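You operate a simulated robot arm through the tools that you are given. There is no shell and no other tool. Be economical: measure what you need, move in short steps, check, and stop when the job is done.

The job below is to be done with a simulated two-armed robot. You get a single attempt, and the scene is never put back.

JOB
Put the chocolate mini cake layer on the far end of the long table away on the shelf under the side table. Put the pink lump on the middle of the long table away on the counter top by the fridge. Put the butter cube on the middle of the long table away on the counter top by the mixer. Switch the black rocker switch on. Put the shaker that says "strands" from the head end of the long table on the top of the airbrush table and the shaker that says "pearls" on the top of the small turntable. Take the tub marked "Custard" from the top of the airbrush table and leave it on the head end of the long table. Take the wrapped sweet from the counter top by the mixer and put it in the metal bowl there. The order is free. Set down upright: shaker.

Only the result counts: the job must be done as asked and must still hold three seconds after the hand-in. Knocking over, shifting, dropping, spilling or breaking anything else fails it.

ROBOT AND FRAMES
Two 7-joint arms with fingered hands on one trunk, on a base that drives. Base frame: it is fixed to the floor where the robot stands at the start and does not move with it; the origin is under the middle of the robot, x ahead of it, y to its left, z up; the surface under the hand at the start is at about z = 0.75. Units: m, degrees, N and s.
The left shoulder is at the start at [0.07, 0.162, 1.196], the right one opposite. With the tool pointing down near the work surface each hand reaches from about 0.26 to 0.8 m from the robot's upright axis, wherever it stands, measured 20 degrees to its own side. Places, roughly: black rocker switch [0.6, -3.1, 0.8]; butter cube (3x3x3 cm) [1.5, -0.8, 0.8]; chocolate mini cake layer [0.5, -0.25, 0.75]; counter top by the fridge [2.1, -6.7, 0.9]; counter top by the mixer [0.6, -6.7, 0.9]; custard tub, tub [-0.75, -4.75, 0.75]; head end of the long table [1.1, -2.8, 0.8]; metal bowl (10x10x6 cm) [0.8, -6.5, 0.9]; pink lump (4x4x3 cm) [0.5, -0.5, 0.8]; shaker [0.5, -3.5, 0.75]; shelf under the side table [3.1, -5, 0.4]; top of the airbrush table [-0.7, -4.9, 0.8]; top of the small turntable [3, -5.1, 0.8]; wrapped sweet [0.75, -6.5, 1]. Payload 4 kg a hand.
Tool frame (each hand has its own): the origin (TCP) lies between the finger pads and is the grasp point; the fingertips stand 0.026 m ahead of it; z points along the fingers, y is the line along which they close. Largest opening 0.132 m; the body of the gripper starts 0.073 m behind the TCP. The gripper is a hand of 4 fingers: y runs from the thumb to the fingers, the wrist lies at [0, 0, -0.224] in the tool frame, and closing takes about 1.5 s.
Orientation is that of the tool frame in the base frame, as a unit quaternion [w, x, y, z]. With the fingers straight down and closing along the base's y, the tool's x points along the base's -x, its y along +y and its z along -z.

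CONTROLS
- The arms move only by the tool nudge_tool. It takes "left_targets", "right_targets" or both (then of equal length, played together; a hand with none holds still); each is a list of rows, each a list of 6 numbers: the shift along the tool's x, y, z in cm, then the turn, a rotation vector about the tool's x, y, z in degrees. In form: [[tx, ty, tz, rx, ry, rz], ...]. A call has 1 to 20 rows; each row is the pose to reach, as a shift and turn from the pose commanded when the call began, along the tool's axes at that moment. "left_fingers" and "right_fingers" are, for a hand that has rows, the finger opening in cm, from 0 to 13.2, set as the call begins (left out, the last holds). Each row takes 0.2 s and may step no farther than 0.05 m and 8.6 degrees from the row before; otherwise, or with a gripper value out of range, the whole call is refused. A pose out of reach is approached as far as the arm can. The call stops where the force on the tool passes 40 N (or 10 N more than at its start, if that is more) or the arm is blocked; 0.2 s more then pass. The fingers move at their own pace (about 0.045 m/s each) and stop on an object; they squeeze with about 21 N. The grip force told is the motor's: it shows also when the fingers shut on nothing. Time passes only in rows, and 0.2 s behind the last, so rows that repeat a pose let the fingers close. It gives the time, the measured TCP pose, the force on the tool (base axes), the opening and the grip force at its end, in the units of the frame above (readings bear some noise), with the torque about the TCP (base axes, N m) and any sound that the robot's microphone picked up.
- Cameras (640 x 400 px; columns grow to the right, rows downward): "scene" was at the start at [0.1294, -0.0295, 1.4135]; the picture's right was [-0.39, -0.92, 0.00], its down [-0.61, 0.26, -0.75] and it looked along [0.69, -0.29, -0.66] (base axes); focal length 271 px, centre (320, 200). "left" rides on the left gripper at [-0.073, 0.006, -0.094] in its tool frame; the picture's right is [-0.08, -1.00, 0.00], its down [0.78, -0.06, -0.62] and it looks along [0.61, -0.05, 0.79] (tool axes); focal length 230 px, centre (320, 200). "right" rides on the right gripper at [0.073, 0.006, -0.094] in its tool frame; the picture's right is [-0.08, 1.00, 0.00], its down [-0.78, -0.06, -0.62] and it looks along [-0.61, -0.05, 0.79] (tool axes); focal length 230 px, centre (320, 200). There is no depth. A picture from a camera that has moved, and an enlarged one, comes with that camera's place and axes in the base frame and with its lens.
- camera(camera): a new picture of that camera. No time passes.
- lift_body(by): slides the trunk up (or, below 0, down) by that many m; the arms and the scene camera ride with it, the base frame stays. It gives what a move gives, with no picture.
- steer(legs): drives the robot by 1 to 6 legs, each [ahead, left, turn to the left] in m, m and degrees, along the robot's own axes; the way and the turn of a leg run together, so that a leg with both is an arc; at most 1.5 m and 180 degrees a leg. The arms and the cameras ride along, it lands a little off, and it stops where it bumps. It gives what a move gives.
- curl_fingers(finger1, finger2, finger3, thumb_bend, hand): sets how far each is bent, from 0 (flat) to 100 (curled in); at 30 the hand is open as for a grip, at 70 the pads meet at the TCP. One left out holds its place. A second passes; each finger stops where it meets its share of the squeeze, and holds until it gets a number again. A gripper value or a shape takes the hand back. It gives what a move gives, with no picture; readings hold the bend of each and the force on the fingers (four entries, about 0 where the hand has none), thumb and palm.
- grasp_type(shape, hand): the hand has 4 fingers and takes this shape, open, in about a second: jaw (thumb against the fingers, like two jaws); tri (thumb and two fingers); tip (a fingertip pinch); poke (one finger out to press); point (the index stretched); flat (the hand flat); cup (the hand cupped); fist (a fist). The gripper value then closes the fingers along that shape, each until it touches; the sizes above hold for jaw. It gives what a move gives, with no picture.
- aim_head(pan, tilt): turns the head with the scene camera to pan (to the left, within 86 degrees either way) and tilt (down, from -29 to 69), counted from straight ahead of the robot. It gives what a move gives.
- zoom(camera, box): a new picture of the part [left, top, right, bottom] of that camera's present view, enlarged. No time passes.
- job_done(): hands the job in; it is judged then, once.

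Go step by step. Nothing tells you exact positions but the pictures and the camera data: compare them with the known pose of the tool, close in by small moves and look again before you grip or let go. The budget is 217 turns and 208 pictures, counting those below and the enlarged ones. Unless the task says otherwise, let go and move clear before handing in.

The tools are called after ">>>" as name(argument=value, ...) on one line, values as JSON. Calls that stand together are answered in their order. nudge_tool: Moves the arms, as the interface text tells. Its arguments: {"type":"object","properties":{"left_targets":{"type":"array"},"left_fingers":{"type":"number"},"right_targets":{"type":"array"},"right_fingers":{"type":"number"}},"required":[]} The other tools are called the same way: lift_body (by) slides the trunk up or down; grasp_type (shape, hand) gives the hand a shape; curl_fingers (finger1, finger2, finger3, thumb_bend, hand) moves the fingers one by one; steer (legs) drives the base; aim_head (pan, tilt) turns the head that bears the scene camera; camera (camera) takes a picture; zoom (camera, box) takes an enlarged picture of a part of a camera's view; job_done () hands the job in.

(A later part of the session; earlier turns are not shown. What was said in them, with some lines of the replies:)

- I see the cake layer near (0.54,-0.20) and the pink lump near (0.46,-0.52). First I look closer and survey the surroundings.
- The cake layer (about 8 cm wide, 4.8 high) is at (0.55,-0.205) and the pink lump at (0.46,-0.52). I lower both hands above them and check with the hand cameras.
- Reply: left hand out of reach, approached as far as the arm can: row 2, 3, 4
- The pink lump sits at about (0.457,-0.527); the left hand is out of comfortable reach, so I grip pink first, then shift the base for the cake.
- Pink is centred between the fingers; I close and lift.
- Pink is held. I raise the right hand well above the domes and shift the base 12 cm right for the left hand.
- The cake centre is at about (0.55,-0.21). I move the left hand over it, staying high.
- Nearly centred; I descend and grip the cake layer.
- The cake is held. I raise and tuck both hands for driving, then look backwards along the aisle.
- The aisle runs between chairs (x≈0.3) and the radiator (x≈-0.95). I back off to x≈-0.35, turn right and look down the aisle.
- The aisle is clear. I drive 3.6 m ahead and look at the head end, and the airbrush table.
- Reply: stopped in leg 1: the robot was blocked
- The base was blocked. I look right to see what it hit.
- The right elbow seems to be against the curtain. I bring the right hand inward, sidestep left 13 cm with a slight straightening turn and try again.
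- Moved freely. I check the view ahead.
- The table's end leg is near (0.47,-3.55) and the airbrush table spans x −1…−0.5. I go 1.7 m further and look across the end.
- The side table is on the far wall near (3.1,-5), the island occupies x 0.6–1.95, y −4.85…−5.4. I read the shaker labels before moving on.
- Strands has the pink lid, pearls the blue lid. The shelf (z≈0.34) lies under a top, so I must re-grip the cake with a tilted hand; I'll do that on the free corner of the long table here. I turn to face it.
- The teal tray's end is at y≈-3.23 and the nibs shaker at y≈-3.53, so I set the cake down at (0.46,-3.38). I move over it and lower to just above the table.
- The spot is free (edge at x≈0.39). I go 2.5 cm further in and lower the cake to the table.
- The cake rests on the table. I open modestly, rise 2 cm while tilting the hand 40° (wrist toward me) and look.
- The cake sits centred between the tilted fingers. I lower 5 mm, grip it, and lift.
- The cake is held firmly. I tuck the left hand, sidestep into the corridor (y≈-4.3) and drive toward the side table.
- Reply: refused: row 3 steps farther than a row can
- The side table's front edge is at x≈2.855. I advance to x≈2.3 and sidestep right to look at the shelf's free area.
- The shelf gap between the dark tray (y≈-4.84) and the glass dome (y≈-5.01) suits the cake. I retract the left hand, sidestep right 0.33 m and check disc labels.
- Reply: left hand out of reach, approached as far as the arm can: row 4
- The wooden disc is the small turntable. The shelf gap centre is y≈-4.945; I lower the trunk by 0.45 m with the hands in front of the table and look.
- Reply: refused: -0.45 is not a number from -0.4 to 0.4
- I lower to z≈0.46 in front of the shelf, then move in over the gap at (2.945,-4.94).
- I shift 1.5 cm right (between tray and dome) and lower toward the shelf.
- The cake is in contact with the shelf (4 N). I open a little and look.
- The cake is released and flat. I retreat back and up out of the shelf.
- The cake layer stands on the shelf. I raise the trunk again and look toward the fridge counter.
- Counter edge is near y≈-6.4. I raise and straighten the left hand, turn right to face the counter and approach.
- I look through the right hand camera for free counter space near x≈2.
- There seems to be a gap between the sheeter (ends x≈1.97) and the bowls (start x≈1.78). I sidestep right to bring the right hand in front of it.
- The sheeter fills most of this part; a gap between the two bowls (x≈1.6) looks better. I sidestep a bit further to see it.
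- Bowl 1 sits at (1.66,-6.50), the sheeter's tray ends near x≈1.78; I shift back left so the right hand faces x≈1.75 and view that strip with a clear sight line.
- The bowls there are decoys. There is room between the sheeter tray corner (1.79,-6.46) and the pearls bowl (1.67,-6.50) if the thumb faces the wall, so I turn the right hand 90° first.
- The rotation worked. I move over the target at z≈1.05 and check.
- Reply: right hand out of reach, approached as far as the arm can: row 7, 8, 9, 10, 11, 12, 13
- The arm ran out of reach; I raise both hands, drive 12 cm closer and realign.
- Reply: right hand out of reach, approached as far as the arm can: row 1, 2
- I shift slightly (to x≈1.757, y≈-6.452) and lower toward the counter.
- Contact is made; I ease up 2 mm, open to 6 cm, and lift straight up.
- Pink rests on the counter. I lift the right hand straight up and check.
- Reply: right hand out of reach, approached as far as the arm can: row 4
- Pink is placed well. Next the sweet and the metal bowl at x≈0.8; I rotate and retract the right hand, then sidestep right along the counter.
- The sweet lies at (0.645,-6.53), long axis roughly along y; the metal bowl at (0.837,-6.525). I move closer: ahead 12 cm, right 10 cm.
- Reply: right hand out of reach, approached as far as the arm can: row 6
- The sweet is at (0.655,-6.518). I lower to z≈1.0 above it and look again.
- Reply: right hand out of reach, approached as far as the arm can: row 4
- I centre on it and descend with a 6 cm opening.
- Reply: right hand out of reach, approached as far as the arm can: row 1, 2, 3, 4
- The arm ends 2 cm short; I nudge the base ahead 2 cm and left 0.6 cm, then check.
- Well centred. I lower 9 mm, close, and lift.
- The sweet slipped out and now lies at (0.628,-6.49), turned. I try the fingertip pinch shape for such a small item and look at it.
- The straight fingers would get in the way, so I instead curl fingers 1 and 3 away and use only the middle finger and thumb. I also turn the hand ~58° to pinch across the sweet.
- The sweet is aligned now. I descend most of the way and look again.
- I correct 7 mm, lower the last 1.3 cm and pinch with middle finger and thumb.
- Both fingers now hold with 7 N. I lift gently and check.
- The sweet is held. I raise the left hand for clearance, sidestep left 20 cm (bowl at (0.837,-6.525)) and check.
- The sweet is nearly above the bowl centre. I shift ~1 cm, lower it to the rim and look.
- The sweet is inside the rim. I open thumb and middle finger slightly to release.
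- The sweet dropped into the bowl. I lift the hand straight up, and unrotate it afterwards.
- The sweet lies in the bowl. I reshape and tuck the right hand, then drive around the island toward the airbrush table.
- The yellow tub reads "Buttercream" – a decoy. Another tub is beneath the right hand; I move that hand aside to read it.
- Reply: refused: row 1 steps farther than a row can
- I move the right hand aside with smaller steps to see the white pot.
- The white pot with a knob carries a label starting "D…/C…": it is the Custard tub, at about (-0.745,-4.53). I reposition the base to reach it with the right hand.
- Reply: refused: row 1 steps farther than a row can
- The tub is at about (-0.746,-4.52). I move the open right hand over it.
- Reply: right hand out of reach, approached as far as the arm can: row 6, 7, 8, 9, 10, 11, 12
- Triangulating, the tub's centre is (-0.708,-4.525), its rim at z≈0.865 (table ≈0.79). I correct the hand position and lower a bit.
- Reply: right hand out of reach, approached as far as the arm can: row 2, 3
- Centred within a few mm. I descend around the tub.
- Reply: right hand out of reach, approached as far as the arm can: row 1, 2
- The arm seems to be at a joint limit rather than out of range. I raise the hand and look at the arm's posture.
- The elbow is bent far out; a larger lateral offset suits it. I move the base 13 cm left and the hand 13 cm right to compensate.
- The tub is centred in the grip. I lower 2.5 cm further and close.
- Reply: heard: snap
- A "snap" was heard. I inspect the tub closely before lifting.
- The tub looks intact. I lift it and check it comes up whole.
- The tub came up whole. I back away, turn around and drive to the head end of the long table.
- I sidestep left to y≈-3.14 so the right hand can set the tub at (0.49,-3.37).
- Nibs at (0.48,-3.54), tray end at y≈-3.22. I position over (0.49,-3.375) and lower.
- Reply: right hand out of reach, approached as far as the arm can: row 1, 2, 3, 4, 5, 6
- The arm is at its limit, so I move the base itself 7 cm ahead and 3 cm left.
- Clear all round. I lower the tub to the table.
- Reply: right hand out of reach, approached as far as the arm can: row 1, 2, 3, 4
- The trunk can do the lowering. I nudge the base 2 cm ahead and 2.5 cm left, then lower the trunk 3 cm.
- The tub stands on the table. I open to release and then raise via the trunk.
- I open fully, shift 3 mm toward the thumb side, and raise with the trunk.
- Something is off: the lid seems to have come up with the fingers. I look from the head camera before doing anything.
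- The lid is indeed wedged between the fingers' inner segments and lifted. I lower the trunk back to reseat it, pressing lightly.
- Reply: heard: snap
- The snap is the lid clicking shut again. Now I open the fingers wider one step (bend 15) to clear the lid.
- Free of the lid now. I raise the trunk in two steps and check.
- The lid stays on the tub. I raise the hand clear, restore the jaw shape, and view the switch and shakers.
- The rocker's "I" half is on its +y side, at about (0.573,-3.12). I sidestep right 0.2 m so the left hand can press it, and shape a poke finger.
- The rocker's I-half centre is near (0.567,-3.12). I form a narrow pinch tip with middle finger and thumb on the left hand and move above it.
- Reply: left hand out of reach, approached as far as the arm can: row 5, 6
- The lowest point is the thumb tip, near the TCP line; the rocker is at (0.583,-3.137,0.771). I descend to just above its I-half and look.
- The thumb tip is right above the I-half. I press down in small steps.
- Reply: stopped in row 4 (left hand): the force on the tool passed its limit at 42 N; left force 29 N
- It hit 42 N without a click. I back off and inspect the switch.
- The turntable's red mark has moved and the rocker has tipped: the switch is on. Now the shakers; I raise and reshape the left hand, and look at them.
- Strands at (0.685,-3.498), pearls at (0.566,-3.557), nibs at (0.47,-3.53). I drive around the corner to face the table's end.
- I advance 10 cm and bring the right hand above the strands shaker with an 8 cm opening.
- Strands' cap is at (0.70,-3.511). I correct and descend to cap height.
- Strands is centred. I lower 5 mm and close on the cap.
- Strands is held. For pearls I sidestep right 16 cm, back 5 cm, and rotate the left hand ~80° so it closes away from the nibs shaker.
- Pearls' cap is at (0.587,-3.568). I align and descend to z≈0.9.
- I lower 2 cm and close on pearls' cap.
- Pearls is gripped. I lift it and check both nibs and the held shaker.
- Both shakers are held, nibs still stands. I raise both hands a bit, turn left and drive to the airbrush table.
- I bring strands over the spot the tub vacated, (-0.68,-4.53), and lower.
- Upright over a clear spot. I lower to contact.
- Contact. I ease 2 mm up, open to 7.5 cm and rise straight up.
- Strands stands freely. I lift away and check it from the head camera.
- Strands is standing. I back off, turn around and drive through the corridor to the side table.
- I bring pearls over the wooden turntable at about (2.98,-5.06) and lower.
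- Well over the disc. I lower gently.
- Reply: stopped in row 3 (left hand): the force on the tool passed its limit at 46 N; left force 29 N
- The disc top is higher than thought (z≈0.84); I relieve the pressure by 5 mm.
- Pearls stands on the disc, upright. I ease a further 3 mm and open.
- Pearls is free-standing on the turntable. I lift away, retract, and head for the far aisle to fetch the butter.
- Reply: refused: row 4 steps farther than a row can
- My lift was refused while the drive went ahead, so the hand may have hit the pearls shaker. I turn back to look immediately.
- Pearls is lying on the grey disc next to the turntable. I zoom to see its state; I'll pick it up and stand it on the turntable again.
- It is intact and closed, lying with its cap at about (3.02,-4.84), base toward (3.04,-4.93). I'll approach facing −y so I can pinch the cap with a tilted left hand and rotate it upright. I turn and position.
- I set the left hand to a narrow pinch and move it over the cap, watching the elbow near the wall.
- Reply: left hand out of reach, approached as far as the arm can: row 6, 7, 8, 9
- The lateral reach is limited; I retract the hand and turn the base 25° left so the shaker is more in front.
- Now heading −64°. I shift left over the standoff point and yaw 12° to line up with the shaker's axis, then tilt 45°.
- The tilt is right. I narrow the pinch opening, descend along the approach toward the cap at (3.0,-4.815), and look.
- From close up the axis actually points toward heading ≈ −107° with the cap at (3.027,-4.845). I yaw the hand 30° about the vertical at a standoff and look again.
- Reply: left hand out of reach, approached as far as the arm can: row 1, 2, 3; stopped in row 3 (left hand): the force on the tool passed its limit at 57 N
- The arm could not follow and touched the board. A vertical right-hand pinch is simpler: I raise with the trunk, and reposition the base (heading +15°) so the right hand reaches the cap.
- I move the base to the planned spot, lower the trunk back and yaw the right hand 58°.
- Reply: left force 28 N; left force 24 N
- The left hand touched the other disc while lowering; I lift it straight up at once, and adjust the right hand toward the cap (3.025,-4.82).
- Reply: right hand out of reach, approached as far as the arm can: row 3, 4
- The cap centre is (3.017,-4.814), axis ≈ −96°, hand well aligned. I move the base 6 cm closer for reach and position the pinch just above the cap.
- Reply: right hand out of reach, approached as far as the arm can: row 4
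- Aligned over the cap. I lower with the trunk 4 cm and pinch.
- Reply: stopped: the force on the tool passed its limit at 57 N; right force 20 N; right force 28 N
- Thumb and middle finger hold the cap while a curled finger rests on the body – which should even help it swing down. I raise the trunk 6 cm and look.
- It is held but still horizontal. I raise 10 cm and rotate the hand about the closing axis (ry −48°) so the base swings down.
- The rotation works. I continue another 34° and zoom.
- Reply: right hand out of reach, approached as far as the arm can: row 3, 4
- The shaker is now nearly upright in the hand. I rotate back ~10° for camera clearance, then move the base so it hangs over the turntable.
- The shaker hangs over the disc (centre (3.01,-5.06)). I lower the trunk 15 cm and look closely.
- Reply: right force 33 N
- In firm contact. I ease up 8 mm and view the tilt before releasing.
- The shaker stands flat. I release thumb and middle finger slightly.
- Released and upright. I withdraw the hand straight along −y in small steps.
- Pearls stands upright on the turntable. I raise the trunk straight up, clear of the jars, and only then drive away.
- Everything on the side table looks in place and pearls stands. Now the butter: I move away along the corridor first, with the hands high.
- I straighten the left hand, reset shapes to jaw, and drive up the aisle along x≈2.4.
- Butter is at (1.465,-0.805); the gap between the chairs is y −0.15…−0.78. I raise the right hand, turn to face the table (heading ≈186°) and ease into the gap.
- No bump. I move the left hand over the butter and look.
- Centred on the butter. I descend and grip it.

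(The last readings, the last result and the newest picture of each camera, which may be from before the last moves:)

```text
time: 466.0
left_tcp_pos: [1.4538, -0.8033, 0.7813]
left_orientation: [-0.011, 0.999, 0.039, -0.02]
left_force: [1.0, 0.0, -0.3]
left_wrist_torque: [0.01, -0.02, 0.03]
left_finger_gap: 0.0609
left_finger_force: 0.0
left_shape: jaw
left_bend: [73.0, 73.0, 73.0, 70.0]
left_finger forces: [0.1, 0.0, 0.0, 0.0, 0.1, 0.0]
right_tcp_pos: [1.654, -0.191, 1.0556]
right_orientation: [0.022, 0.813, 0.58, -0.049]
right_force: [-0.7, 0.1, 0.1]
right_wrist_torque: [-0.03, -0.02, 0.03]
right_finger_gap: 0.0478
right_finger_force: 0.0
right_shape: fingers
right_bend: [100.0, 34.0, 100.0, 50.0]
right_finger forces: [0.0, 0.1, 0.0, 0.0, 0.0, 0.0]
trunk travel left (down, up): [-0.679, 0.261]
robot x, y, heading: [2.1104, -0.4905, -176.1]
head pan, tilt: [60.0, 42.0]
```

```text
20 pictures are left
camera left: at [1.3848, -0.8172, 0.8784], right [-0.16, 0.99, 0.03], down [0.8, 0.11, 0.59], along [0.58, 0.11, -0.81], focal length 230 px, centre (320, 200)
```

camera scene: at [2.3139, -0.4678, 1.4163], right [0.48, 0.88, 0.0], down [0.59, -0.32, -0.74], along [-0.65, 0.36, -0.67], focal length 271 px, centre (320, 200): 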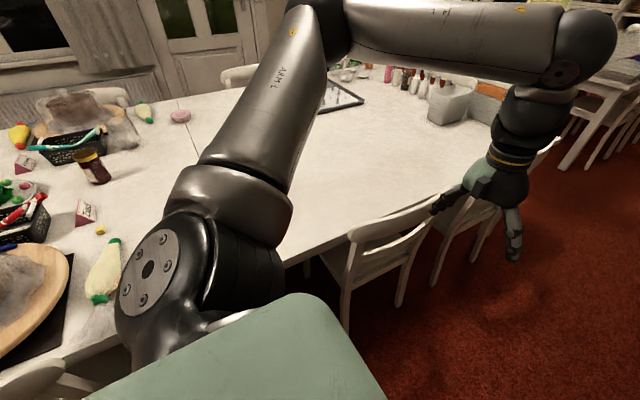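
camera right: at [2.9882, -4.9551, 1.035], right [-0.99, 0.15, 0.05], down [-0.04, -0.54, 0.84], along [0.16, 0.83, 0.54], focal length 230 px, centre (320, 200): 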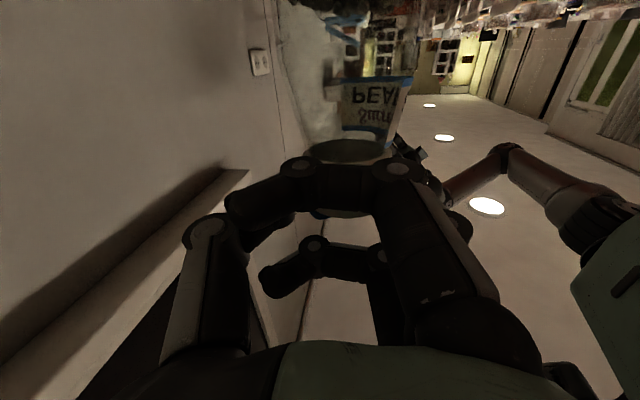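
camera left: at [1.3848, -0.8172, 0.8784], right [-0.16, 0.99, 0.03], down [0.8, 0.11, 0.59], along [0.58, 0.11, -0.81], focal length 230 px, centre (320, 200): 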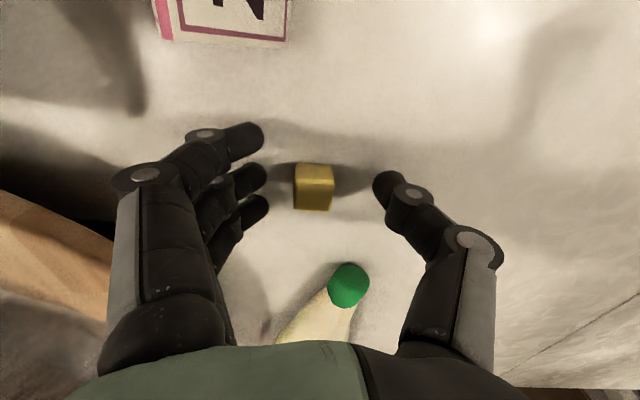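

>>> nudge_tool(left_targets=[[0.3, 0.3, 0.3, 0, 0, 0], [0.3, 0.3, 0.3, 0, 0, 0], [0.3, 0.3, 0.3, 0, 0, 0], [0.3, 0.3, 0.3, 0, 0, 0], [0.3, 0.3, 0.3, 0, 0, 0], [0.3, 0.3, 0.3, 0, 0, 0], [0.3, 0.3, 0.3, 0, 0, 0], [0.3, 0.3, -2, 0, 0, 0], [0.3, 0.3, -6, 0, 0, 0], [0.3, 0.3, -10, 0, 0, 0]], left_fingers=1)

>>> camera(camera="left")

```text
time: 468.2
left_tcp_pos: [1.4624, -0.8092, 0.8838]
left_orientation: [-0.011, 0.999, 0.04, -0.02]
left_force: [1.0, -0.2, 0.3]
left_wrist_torque: [0.0, -0.04, 0.02]
left_finger_gap: 0.0039
left_finger_force: 21.5
left_shape: jaw
left_bend: [67.0, 70.0, 67.0, 72.0]
left_finger forces: [0.0, 12.7, 0.0, 0.0, 12.9, 0.0]
right_tcp_pos: [1.6553, -0.191, 1.0557]
right_orientation: [0.023, 0.813, 0.579, -0.049]
right_force: [-0.4, 0.6, 0.2]
right_wrist_torque: [-0.04, -0.01, 0.01]
right_finger_gap: 0.0478
right_finger_force: 0.0
right_shape: fingers
right_bend: [100.0, 34.0, 100.0, 50.0]
right_finger forces: [0.1, 0.0, 0.1, 0.0, 0.1, 0.0]
trunk travel left (down, up): [-0.679, 0.261]
robot x, y, heading: [2.1091, -0.4874, -176.0]
head pan, tilt: [60.0, 42.0]
```

```text
19 pictures are left
camera left: at [1.394, -0.822, 0.9797], right [-0.15, 0.99, 0.03], down [0.8, 0.11, 0.59], along [0.58, 0.11, -0.81], focal length 230 px, centre (320, 200)
```

left: 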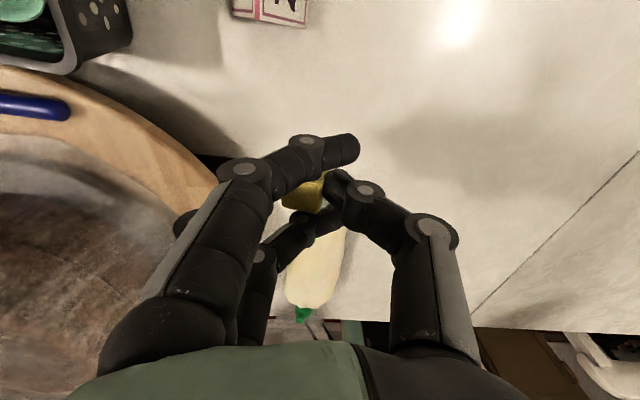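

Butter is held. I raise and tuck it, back out of the gap, turn, and drive down the aisle toward the counter.

>>> nudge_tool(left_targets=[[0, 0, -4, 0, 0, 0], [0, 0, -8, 0, 0, 0], [0, 0, -12, 0, 0, 0], [0, 0, -16, 0, 0, 0], [4, 0, -18, 0, 0, 0], [8, 0, -18, 0, 0, 0], [12, 0, -18, 0, 0, 0]])

>>> steer(legs=[[-0.3, 0, 0], [0, 0, 86], [1.5, 0, 0], [1.5, 0, 0]])

```text
time: 469.8
left_tcp_pos: [1.5913, -0.8036, 1.0579]
left_orientation: [-0.012, 0.999, 0.039, -0.021]
left_force: [0.1, -0.7, 0.6]
left_wrist_torque: [-0.02, 0.0, 0.01]
left_finger_gap: 0.004
left_finger_force: 21.1
left_shape: jaw
left_bend: [67.0, 70.0, 67.0, 72.0]
left_finger forces: [0.0, 12.8, 0.1, 0.0, 12.8, 0.0]
right_tcp_pos: [1.6554, -0.1908, 1.0565]
right_orientation: [0.022, 0.814, 0.579, -0.05]
right_force: [0.1, 0.1, 1.0]
right_wrist_torque: [0.03, -0.01, 0.02]
right_finger_gap: 0.0479
right_finger_force: 0.0
right_shape: fingers
right_bend: [100.0, 34.0, 100.0, 50.0]
right_finger forces: [0.0, 0.0, 0.1, 0.1, 0.0, 0.0]
trunk travel left (down, up): [-0.679, 0.261]
robot x, y, heading: [2.1117, -0.4896, -175.8]
head pan, tilt: [60.0, 42.0]
```

```text
time: 489.6
left_tcp_pos: [2.8056, -3.998, 1.0577]
left_orientation: [0.006, 0.687, 0.726, -0.022]
left_force: [0.7, 0.2, 0.5]
left_wrist_torque: [0.0, -0.04, 0.02]
left_finger_gap: 0.0039
left_finger_force: 20.9
left_shape: jaw
left_bend: [67.0, 70.0, 67.0, 72.0]
left_finger forces: [0.1, 12.6, 0.1, 0.1, 12.6, 0.1]
right_tcp_pos: [2.1943, -3.9173, 1.0557]
right_orientation: [0.05, 0.178, 0.983, -0.02]
right_force: [0.7, 0.4, 0.6]
right_wrist_torque: [-0.03, -0.03, 0.02]
right_finger_gap: 0.0478
right_finger_force: 0.0
right_shape: fingers
right_bend: [100.0, 34.0, 100.0, 50.0]
right_finger forces: [0.0, 0.0, 0.0, 0.1, 0.1, 0.0]
trunk travel left (down, up): [-0.679, 0.261]
robot x, y, heading: [2.507, -3.4717, -87.6]
head pan, tilt: [60.0, 42.0]
```

>>> steer(legs=[[0, -0.19, -2.4], [1.5, 0, 0], [0.75, 0, 0]])

>>> steer(legs=[[0, -1.45, 0]])

>>> aim_head(pan=0, tilt=42)

>>> camera(camera="scene")

```text
time: 501.7
left_tcp_pos: [2.6132, -6.2355, 1.0569]
left_orientation: [0.007, 0.698, 0.716, -0.022]
left_force: [0.5, -0.1, -0.6]
left_wrist_torque: [-0.02, -0.01, -0.02]
left_finger_gap: 0.004
left_finger_force: 21.6
left_shape: jaw
left_bend: [67.0, 70.0, 67.0, 72.0]
left_finger forces: [0.0, 12.5, 0.0, 0.0, 12.7, 0.0]
right_tcp_pos: [2.004, -6.1377, 1.0547]
right_orientation: [0.05, 0.192, 0.98, -0.02]
right_force: [0.5, -0.3, 0.2]
right_wrist_torque: [0.03, -0.02, -0.02]
right_finger_gap: 0.0479
right_finger_force: 0.0
right_shape: fingers
right_bend: [100.0, 34.0, 100.0, 50.0]
right_finger forces: [0.0, 0.0, 0.0, 0.0, 0.1, 0.0]
trunk travel left (down, up): [-0.679, 0.261]
robot x, y, heading: [2.3271, -5.7017, -89.0]
head pan, tilt: [60.0, 42.0]
```

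```text
time: 509.0
left_tcp_pos: [1.1484, -6.2651, 1.0565]
left_orientation: [0.006, 0.695, 0.719, -0.022]
left_force: [0.4, 0.4, -0.3]
left_wrist_torque: [-0.01, 0.02, -0.05]
left_finger_gap: 0.0039
left_finger_force: 20.4
left_shape: jaw
left_bend: [67.0, 70.0, 67.0, 72.0]
left_finger forces: [0.0, 12.6, 0.0, 0.0, 12.6, 0.1]
right_tcp_pos: [0.5385, -6.1711, 1.0557]
right_orientation: [0.051, 0.187, 0.981, -0.02]
right_force: [-0.1, 0.4, -0.8]
right_wrist_torque: [0.02, 0.02, 0.03]
right_finger_gap: 0.0478
right_finger_force: 0.0
right_shape: fingers
right_bend: [100.0, 34.0, 100.0, 50.0]
right_finger forces: [0.1, 0.0, 0.1, 0.0, 0.0, 0.0]
trunk travel left (down, up): [-0.679, 0.261]
robot x, y, heading: [0.8532, -5.7319, -88.3]
head pan, tilt: [60.0, 42.0]
```

```text
time: 510.3
left_tcp_pos: [1.1489, -6.2657, 1.0584]
left_orientation: [0.005, 0.695, 0.719, -0.022]
left_force: [-0.3, -0.5, -0.7]
left_wrist_torque: [0.04, -0.04, 0.02]
left_finger_gap: 0.0038
left_finger_force: 21.3
left_shape: jaw
left_bend: [67.0, 70.0, 67.0, 72.0]
left_finger forces: [0.0, 12.5, 0.0, 0.0, 12.6, 0.0]
right_tcp_pos: [0.5387, -6.172, 1.0553]
right_orientation: [0.05, 0.187, 0.981, -0.02]
right_force: [-0.2, 0.2, 0.0]
right_wrist_torque: [0.0, -0.01, 0.0]
right_finger_gap: 0.0481
right_finger_force: 0.2
right_shape: fingers
right_bend: [100.0, 34.0, 100.0, 50.0]
right_finger forces: [0.0, 0.0, 0.1, 0.0, 0.0, 0.1]
trunk travel left (down, up): [-0.679, 0.261]
robot x, y, heading: [0.8605, -5.7318, -88.5]
head pan, tilt: [0.0, 42.0]
```

```text
18 pictures are left
camera scene: at [0.8648, -5.8629, 1.4163], right [-1.0, -0.03, 0.0], down [-0.02, 0.67, -0.74], along [0.02, -0.74, -0.67], focal length 271 px, centre (320, 200)
```

scene: 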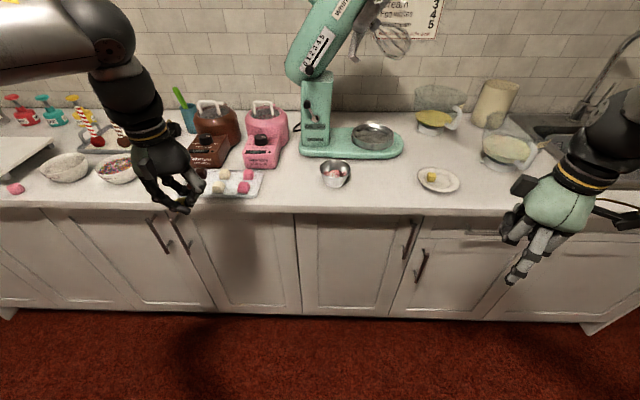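

Pink, sweet and bowl are all in place. I'll set the butter in the free gap between the truffle tray and the bowl, at (0.965,-6.48): I move 12 cm closer and bring the left hand over.

>>> steer(legs=[[0.12, 0, -1.5]])

>>> nudge_tool(left_targets=[[0, -4.5, 0, 0, 0, 0], [0, -9, 0, 0, 0, 0], [-2, -13, 0, 0, 0, 0], [-5, -16, 1, 0, 0, 0], [-8, -17.5, 4, 0, 0, 0]])

>>> camera(camera="scene")

```text
time: 511.5
left_tcp_pos: [1.1364, -6.3908, 1.0573]
left_orientation: [0.006, 0.704, 0.709, -0.023]
left_force: [0.0, 0.2, 0.2]
left_wrist_torque: [-0.02, 0.03, 0.01]
left_finger_gap: 0.0038
left_finger_force: 20.9
left_shape: jaw
left_bend: [67.0, 70.0, 67.0, 72.0]
left_finger forces: [0.0, 12.7, 0.0, 0.1, 12.6, 0.0]
right_tcp_pos: [0.5288, -6.2827, 1.0555]
right_orientation: [0.05, 0.199, 0.978, -0.022]
right_force: [-0.2, -0.2, -0.2]
right_wrist_torque: [0.0, 0.0, -0.02]
right_finger_gap: 0.048
right_finger_force: 0.1
right_shape: fingers
right_bend: [100.0, 34.0, 100.0, 50.0]
right_finger forces: [0.1, 0.0, 0.0, 0.0, 0.0, 0.0]
trunk travel left (down, up): [-0.679, 0.261]
robot x, y, heading: [0.862, -5.8523, -90.1]
head pan, tilt: [0.0, 42.0]
```

```text
time: 512.7
left_tcp_pos: [0.9609, -6.4789, 1.0242]
left_orientation: [0.005, 0.704, 0.71, -0.02]
left_force: [0.3, 0.3, -0.1]
left_wrist_torque: [0.01, -0.04, 0.02]
left_finger_gap: 0.0039
left_finger_force: 21.5
left_shape: jaw
left_bend: [67.0, 70.0, 67.0, 72.0]
left_finger forces: [0.0, 12.6, 0.0, 0.1, 12.6, 0.0]
right_tcp_pos: [0.5292, -6.285, 1.0535]
right_orientation: [0.05, 0.199, 0.978, -0.02]
right_force: [0.7, -0.9, -0.8]
right_wrist_torque: [-0.01, 0.0, 0.0]
right_finger_gap: 0.0478
right_finger_force: 0.2
right_shape: fingers
right_bend: [100.0, 34.0, 100.0, 50.0]
right_finger forces: [0.1, 0.0, 0.0, 0.1, 0.0, 0.0]
trunk travel left (down, up): [-0.679, 0.261]
robot x, y, heading: [0.8605, -5.851, -90.1]
head pan, tilt: [0.0, 42.0]
```

```text
17 pictures are left
camera scene: at [0.8621, -5.9847, 1.4161], right [-1.0, 0.0, 0.0], down [0.0, 0.67, -0.74], along [0.0, -0.74, -0.67], focal length 271 px, centre (320, 200)
```

scene: 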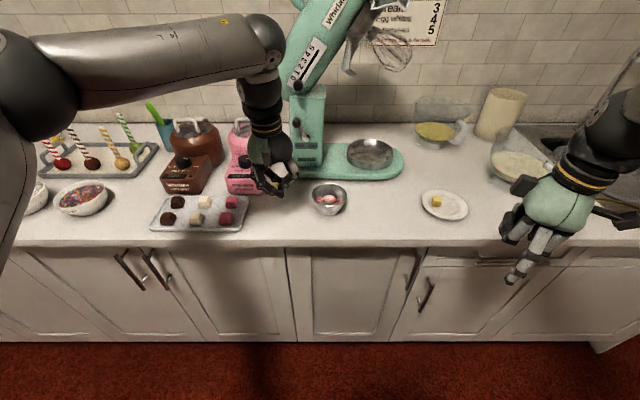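

The spot below is clear. I lower the butter toward the counter.

>>> nudge_tool(left_targets=[[0, 0, 3, 0, 0, 0], [0, 0, 6, 0, 0, 0], [0, 0, 8.5, 0, 0, 0], [0, 0, 9.2, 0, 0, 0]])

>>> camera(camera="left")

```text
time: 513.7
left_tcp_pos: [0.9596, -6.4793, 0.932]
left_orientation: [0.006, 0.705, 0.709, -0.024]
left_force: [-0.8, -0.7, 0.6]
left_wrist_torque: [0.03, -0.01, -0.02]
left_finger_gap: 0.004
left_finger_force: 21.8
left_shape: jaw
left_bend: [67.0, 70.0, 67.0, 72.0]
left_finger forces: [0.0, 12.5, 0.1, 0.1, 12.5, 0.0]
right_tcp_pos: [0.5289, -6.2842, 1.0548]
right_orientation: [0.05, 0.2, 0.978, -0.021]
right_force: [-0.7, -0.2, 0.3]
right_wrist_torque: [0.04, -0.02, -0.02]
right_finger_gap: 0.0476
right_finger_force: 0.1
right_shape: fingers
right_bend: [100.0, 34.0, 100.0, 50.0]
right_finger forces: [0.0, 0.1, 0.0, 0.0, 0.0, 0.0]
trunk travel left (down, up): [-0.679, 0.261]
robot x, y, heading: [0.8623, -5.853, -89.9]
head pan, tilt: [0.0, 42.0]
```

```text
16 pictures are left
camera left: at [0.967, -6.5477, 1.028], right [-1.0, -0.08, 0.03], down [-0.05, 0.81, 0.59], along [-0.07, 0.58, -0.81], focal length 230 px, centre (320, 200)
```

left: 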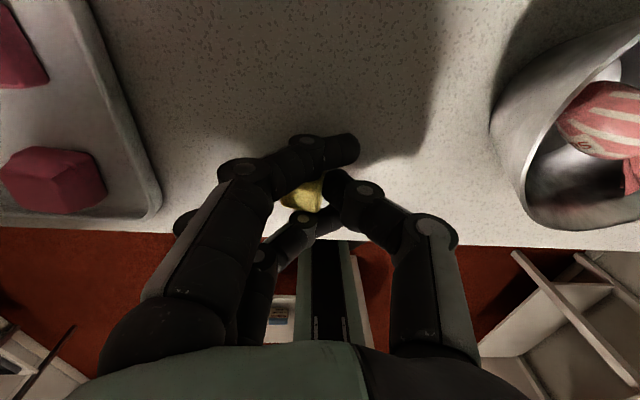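

>>> nudge_tool(left_targets=[[0, 0, 0.3, 0, 0, 0], [0, 0, 0.5, 0, 0, 0]])

```text
time: 514.3
left_tcp_pos: [0.9582, -6.4786, 0.9293]
left_orientation: [0.007, 0.704, 0.71, -0.024]
left_force: [0.6, -1.0, 11.8]
left_wrist_torque: [0.06, -0.31, -0.02]
left_finger_gap: 0.0047
left_finger_force: 21.6
left_shape: jaw
left_bend: [67.0, 71.0, 67.0, 72.0]
left_finger forces: [0.0, 22.6, 0.0, 0.0, 13.3, 0.0]
right_tcp_pos: [0.5289, -6.2816, 1.0565]
right_orientation: [0.05, 0.2, 0.978, -0.021]
right_force: [0.0, 0.0, 0.0]
right_wrist_torque: [-0.03, -0.01, 0.0]
right_finger_gap: 0.0476
right_finger_force: 0.0
right_shape: fingers
right_bend: [100.0, 34.0, 100.0, 50.0]
right_finger forces: [0.0, 0.1, 0.0, 0.0, 0.1, 0.0]
trunk travel left (down, up): [-0.679, 0.261]
robot x, y, heading: [0.8607, -5.8495, -89.7]
head pan, tilt: [0.0, 42.0]
```

Contact. I ease up 2 mm, open to 5.5 cm, check, then lift.

>>> nudge_tool(left_targets=[[0, 0, -0.25, 0, 0, 0], [0, 0, -0.25, 0, 0, 0], [0, 0, -0.25, 0, 0, 0], [0, 0, -0.25, 0, 0, 0], [0, 0, -0.25, 0, 0, 0], [0, 0, -0.25, 0, 0, 0]], left_fingers=5.5)

>>> camera(camera="left")

```text
time: 515.7
left_tcp_pos: [0.9587, -6.477, 0.9305]
left_orientation: [0.005, 0.705, 0.709, -0.023]
left_force: [0.4, 0.0, 0.6]
left_wrist_torque: [0.0, 0.03, 0.0]
left_finger_gap: 0.0546
left_finger_force: 0.1
left_shape: jaw
left_bend: [73.0, 73.0, 73.0, 70.0]
left_finger forces: [0.0, 0.0, 0.1, 0.1, 0.1, 0.1]
right_tcp_pos: [0.5296, -6.2828, 1.0561]
right_orientation: [0.05, 0.199, 0.978, -0.021]
right_force: [0.6, 0.1, -0.5]
right_wrist_torque: [0.02, 0.01, 0.02]
right_finger_gap: 0.0479
right_finger_force: 0.0
right_shape: fingers
right_bend: [100.0, 34.0, 100.0, 50.0]
right_finger forces: [0.0, 0.1, 0.0, 0.0, 0.0, 0.0]
trunk travel left (down, up): [-0.679, 0.261]
robot x, y, heading: [0.8615, -5.8488, -90.0]
head pan, tilt: [0.0, 42.0]
```

```text
15 pictures are left
camera left: at [0.9667, -6.5474, 1.026], right [-1.0, -0.08, 0.03], down [-0.05, 0.81, 0.59], along [-0.07, 0.58, -0.81], focal length 230 px, centre (320, 200)
```

left: 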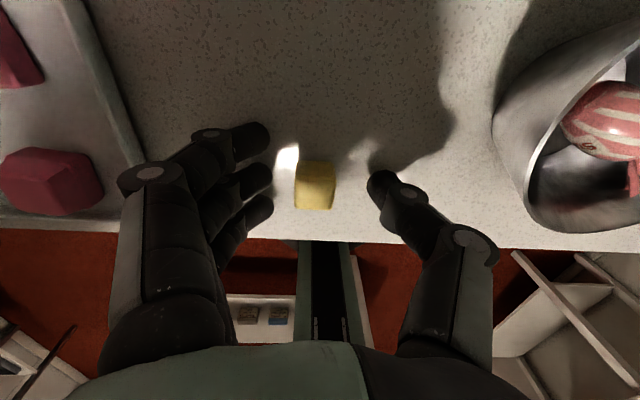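

Butter rests on the counter. I lift straight up.

>>> nudge_tool(left_targets=[[0, 0, -4, 0, 0, 0], [0, 0, -8, 0, 0, 0], [0, 0, -12, 0, 0, 0], [0, 0, -16, 0, 0, 0], [0, 0, -18, 0, 0, 0]])

>>> camera(camera="scene")

```text
time: 516.9
left_tcp_pos: [0.9609, -6.4726, 1.1098]
left_orientation: [0.005, 0.705, 0.709, -0.022]
left_force: [0.2, 0.3, 0.3]
left_wrist_torque: [0.0, 0.01, -0.01]
left_finger_gap: 0.0545
left_finger_force: 0.0
left_shape: jaw
left_bend: [73.0, 73.0, 73.0, 70.0]
left_finger forces: [0.1, 0.1, 0.1, 0.0, 0.0, 0.0]
right_tcp_pos: [0.5283, -6.2826, 1.0561]
right_orientation: [0.05, 0.2, 0.978, -0.021]
right_force: [0.0, -0.6, 0.2]
right_wrist_torque: [-0.01, 0.01, 0.01]
right_finger_gap: 0.0479
right_finger_force: 0.1
right_shape: fingers
right_bend: [100.0, 34.0, 100.0, 50.0]
right_finger forces: [0.0, 0.1, 0.0, 0.0, 0.0, 0.0]
trunk travel left (down, up): [-0.679, 0.261]
robot x, y, heading: [0.8564, -5.8535, -90.0]
head pan, tilt: [0.0, 42.0]
```

```text
14 pictures are left
camera scene: at [0.8623, -5.9821, 1.4163], right [-1.0, 0.0, 0.0], down [0.0, 0.67, -0.74], along [0.0, -0.74, -0.67], focal length 271 px, centre (320, 200)
```

scene: 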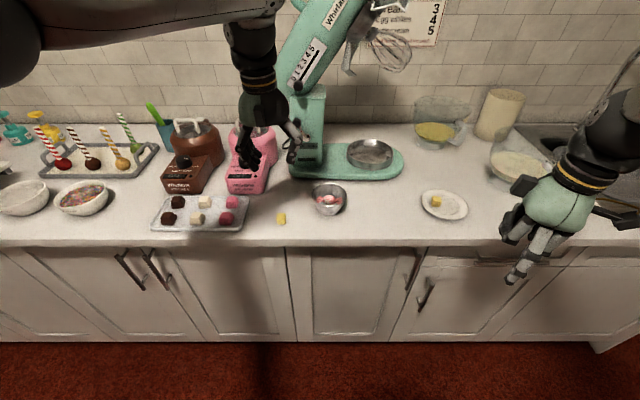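

The butter cube stands on the counter. I back away to clear, then hand in.

>>> steer(legs=[[-0.12, 0, 0], [0, 0, 50]])

>>> aim_head(pan=55, tilt=10)

>>> zoom(camera="scene", box=[220, 140, 420, 265])

```text
time: 520.5
left_tcp_pos: [1.4094, -6.0379, 1.1098]
left_orientation: [0.015, 0.325, 0.945, -0.018]
left_force: [-0.4, 0.4, -0.2]
left_wrist_torque: [0.0, -0.01, -0.01]
left_finger_gap: 0.0541
left_finger_force: 0.1
left_shape: jaw
left_bend: [73.0, 73.0, 73.0, 70.0]
left_finger forces: [0.1, 0.0, 0.0, 0.1, 0.0, 0.0]
right_tcp_pos: [0.9934, -6.2587, 1.0557]
right_orientation: [0.053, -0.245, 0.968, 0.003]
right_force: [0.1, 0.1, -0.3]
right_wrist_torque: [-0.04, 0.01, -0.01]
right_finger_gap: 0.0475
right_finger_force: 0.0
right_shape: fingers
right_bend: [100.0, 34.0, 100.0, 50.0]
right_finger forces: [0.1, 0.0, 0.0, 0.0, 0.1, 0.0]
trunk travel left (down, up): [-0.679, 0.261]
robot x, y, heading: [0.8602, -5.7276, -38.4]
head pan, tilt: [0.0, 42.0]
```

```text
time: 521.7
left_tcp_pos: [1.4088, -6.0379, 1.111]
left_orientation: [0.014, 0.326, 0.945, -0.018]
left_force: [0.2, -0.5, 0.2]
left_wrist_torque: [-0.01, -0.03, 0.0]
left_finger_gap: 0.0543
left_finger_force: 0.1
left_shape: jaw
left_bend: [73.0, 73.0, 73.0, 70.0]
left_finger forces: [0.0, 0.0, 0.0, 0.1, 0.0, 0.0]
right_tcp_pos: [0.9927, -6.2591, 1.056]
right_orientation: [0.054, -0.245, 0.968, 0.004]
right_force: [0.7, 0.9, 0.5]
right_wrist_torque: [-0.01, 0.03, 0.02]
right_finger_gap: 0.0474
right_finger_force: 0.0
right_shape: fingers
right_bend: [100.0, 34.0, 100.0, 50.0]
right_finger forces: [0.0, 0.1, 0.0, 0.0, 0.1, 0.0]
trunk travel left (down, up): [-0.679, 0.261]
robot x, y, heading: [0.8632, -5.7313, -38.1]
head pan, tilt: [55.0, 10.0]
```

```text
3.20 times, centred on (320, 202) of scene
camera zoom: at [0.9913, -5.7324, 1.4669], right [0.28, -0.96, 0.0], down [-0.17, -0.05, -0.98], along [0.94, 0.28, -0.17], focal length 869 px, centre (320, 192)
```

zoom: 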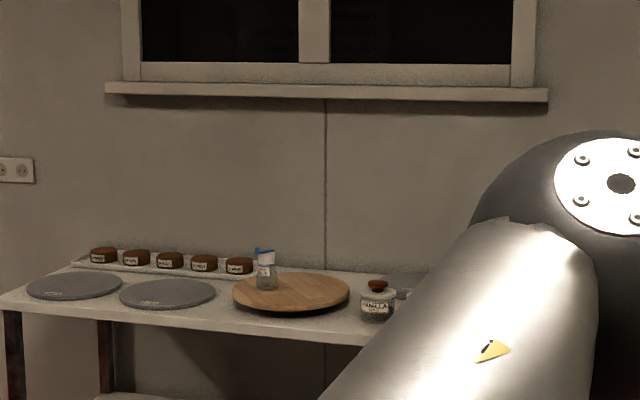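

Pearls still stands upright on the turntable. Every other item was in its place when I last saw it, so I hand in.

>>> job_done()

```text
The job is handed in.
```

I handed in with every item placed as asked, but there were a few mishaps on the way that the judging may count.

- **Pearls shaker:** I knocked it off the turntable by driving away before lifting my hand clear. I picked it up closed and intact and stood it upright on the turntable again. A last look before hand-in showed it still standing.
- **Side table boards:** While I recovered the shaker, my fingers pressed hard on two grey boards there. They looked unmoved afterwards.
- **Custard tub:** The lid came up with my fingers when I let go of the tub. I lowered it and heard it snap back on.
- **Rocker switch:** I heard no click, but the rocker had tipped over and the turntable next to it was turning.
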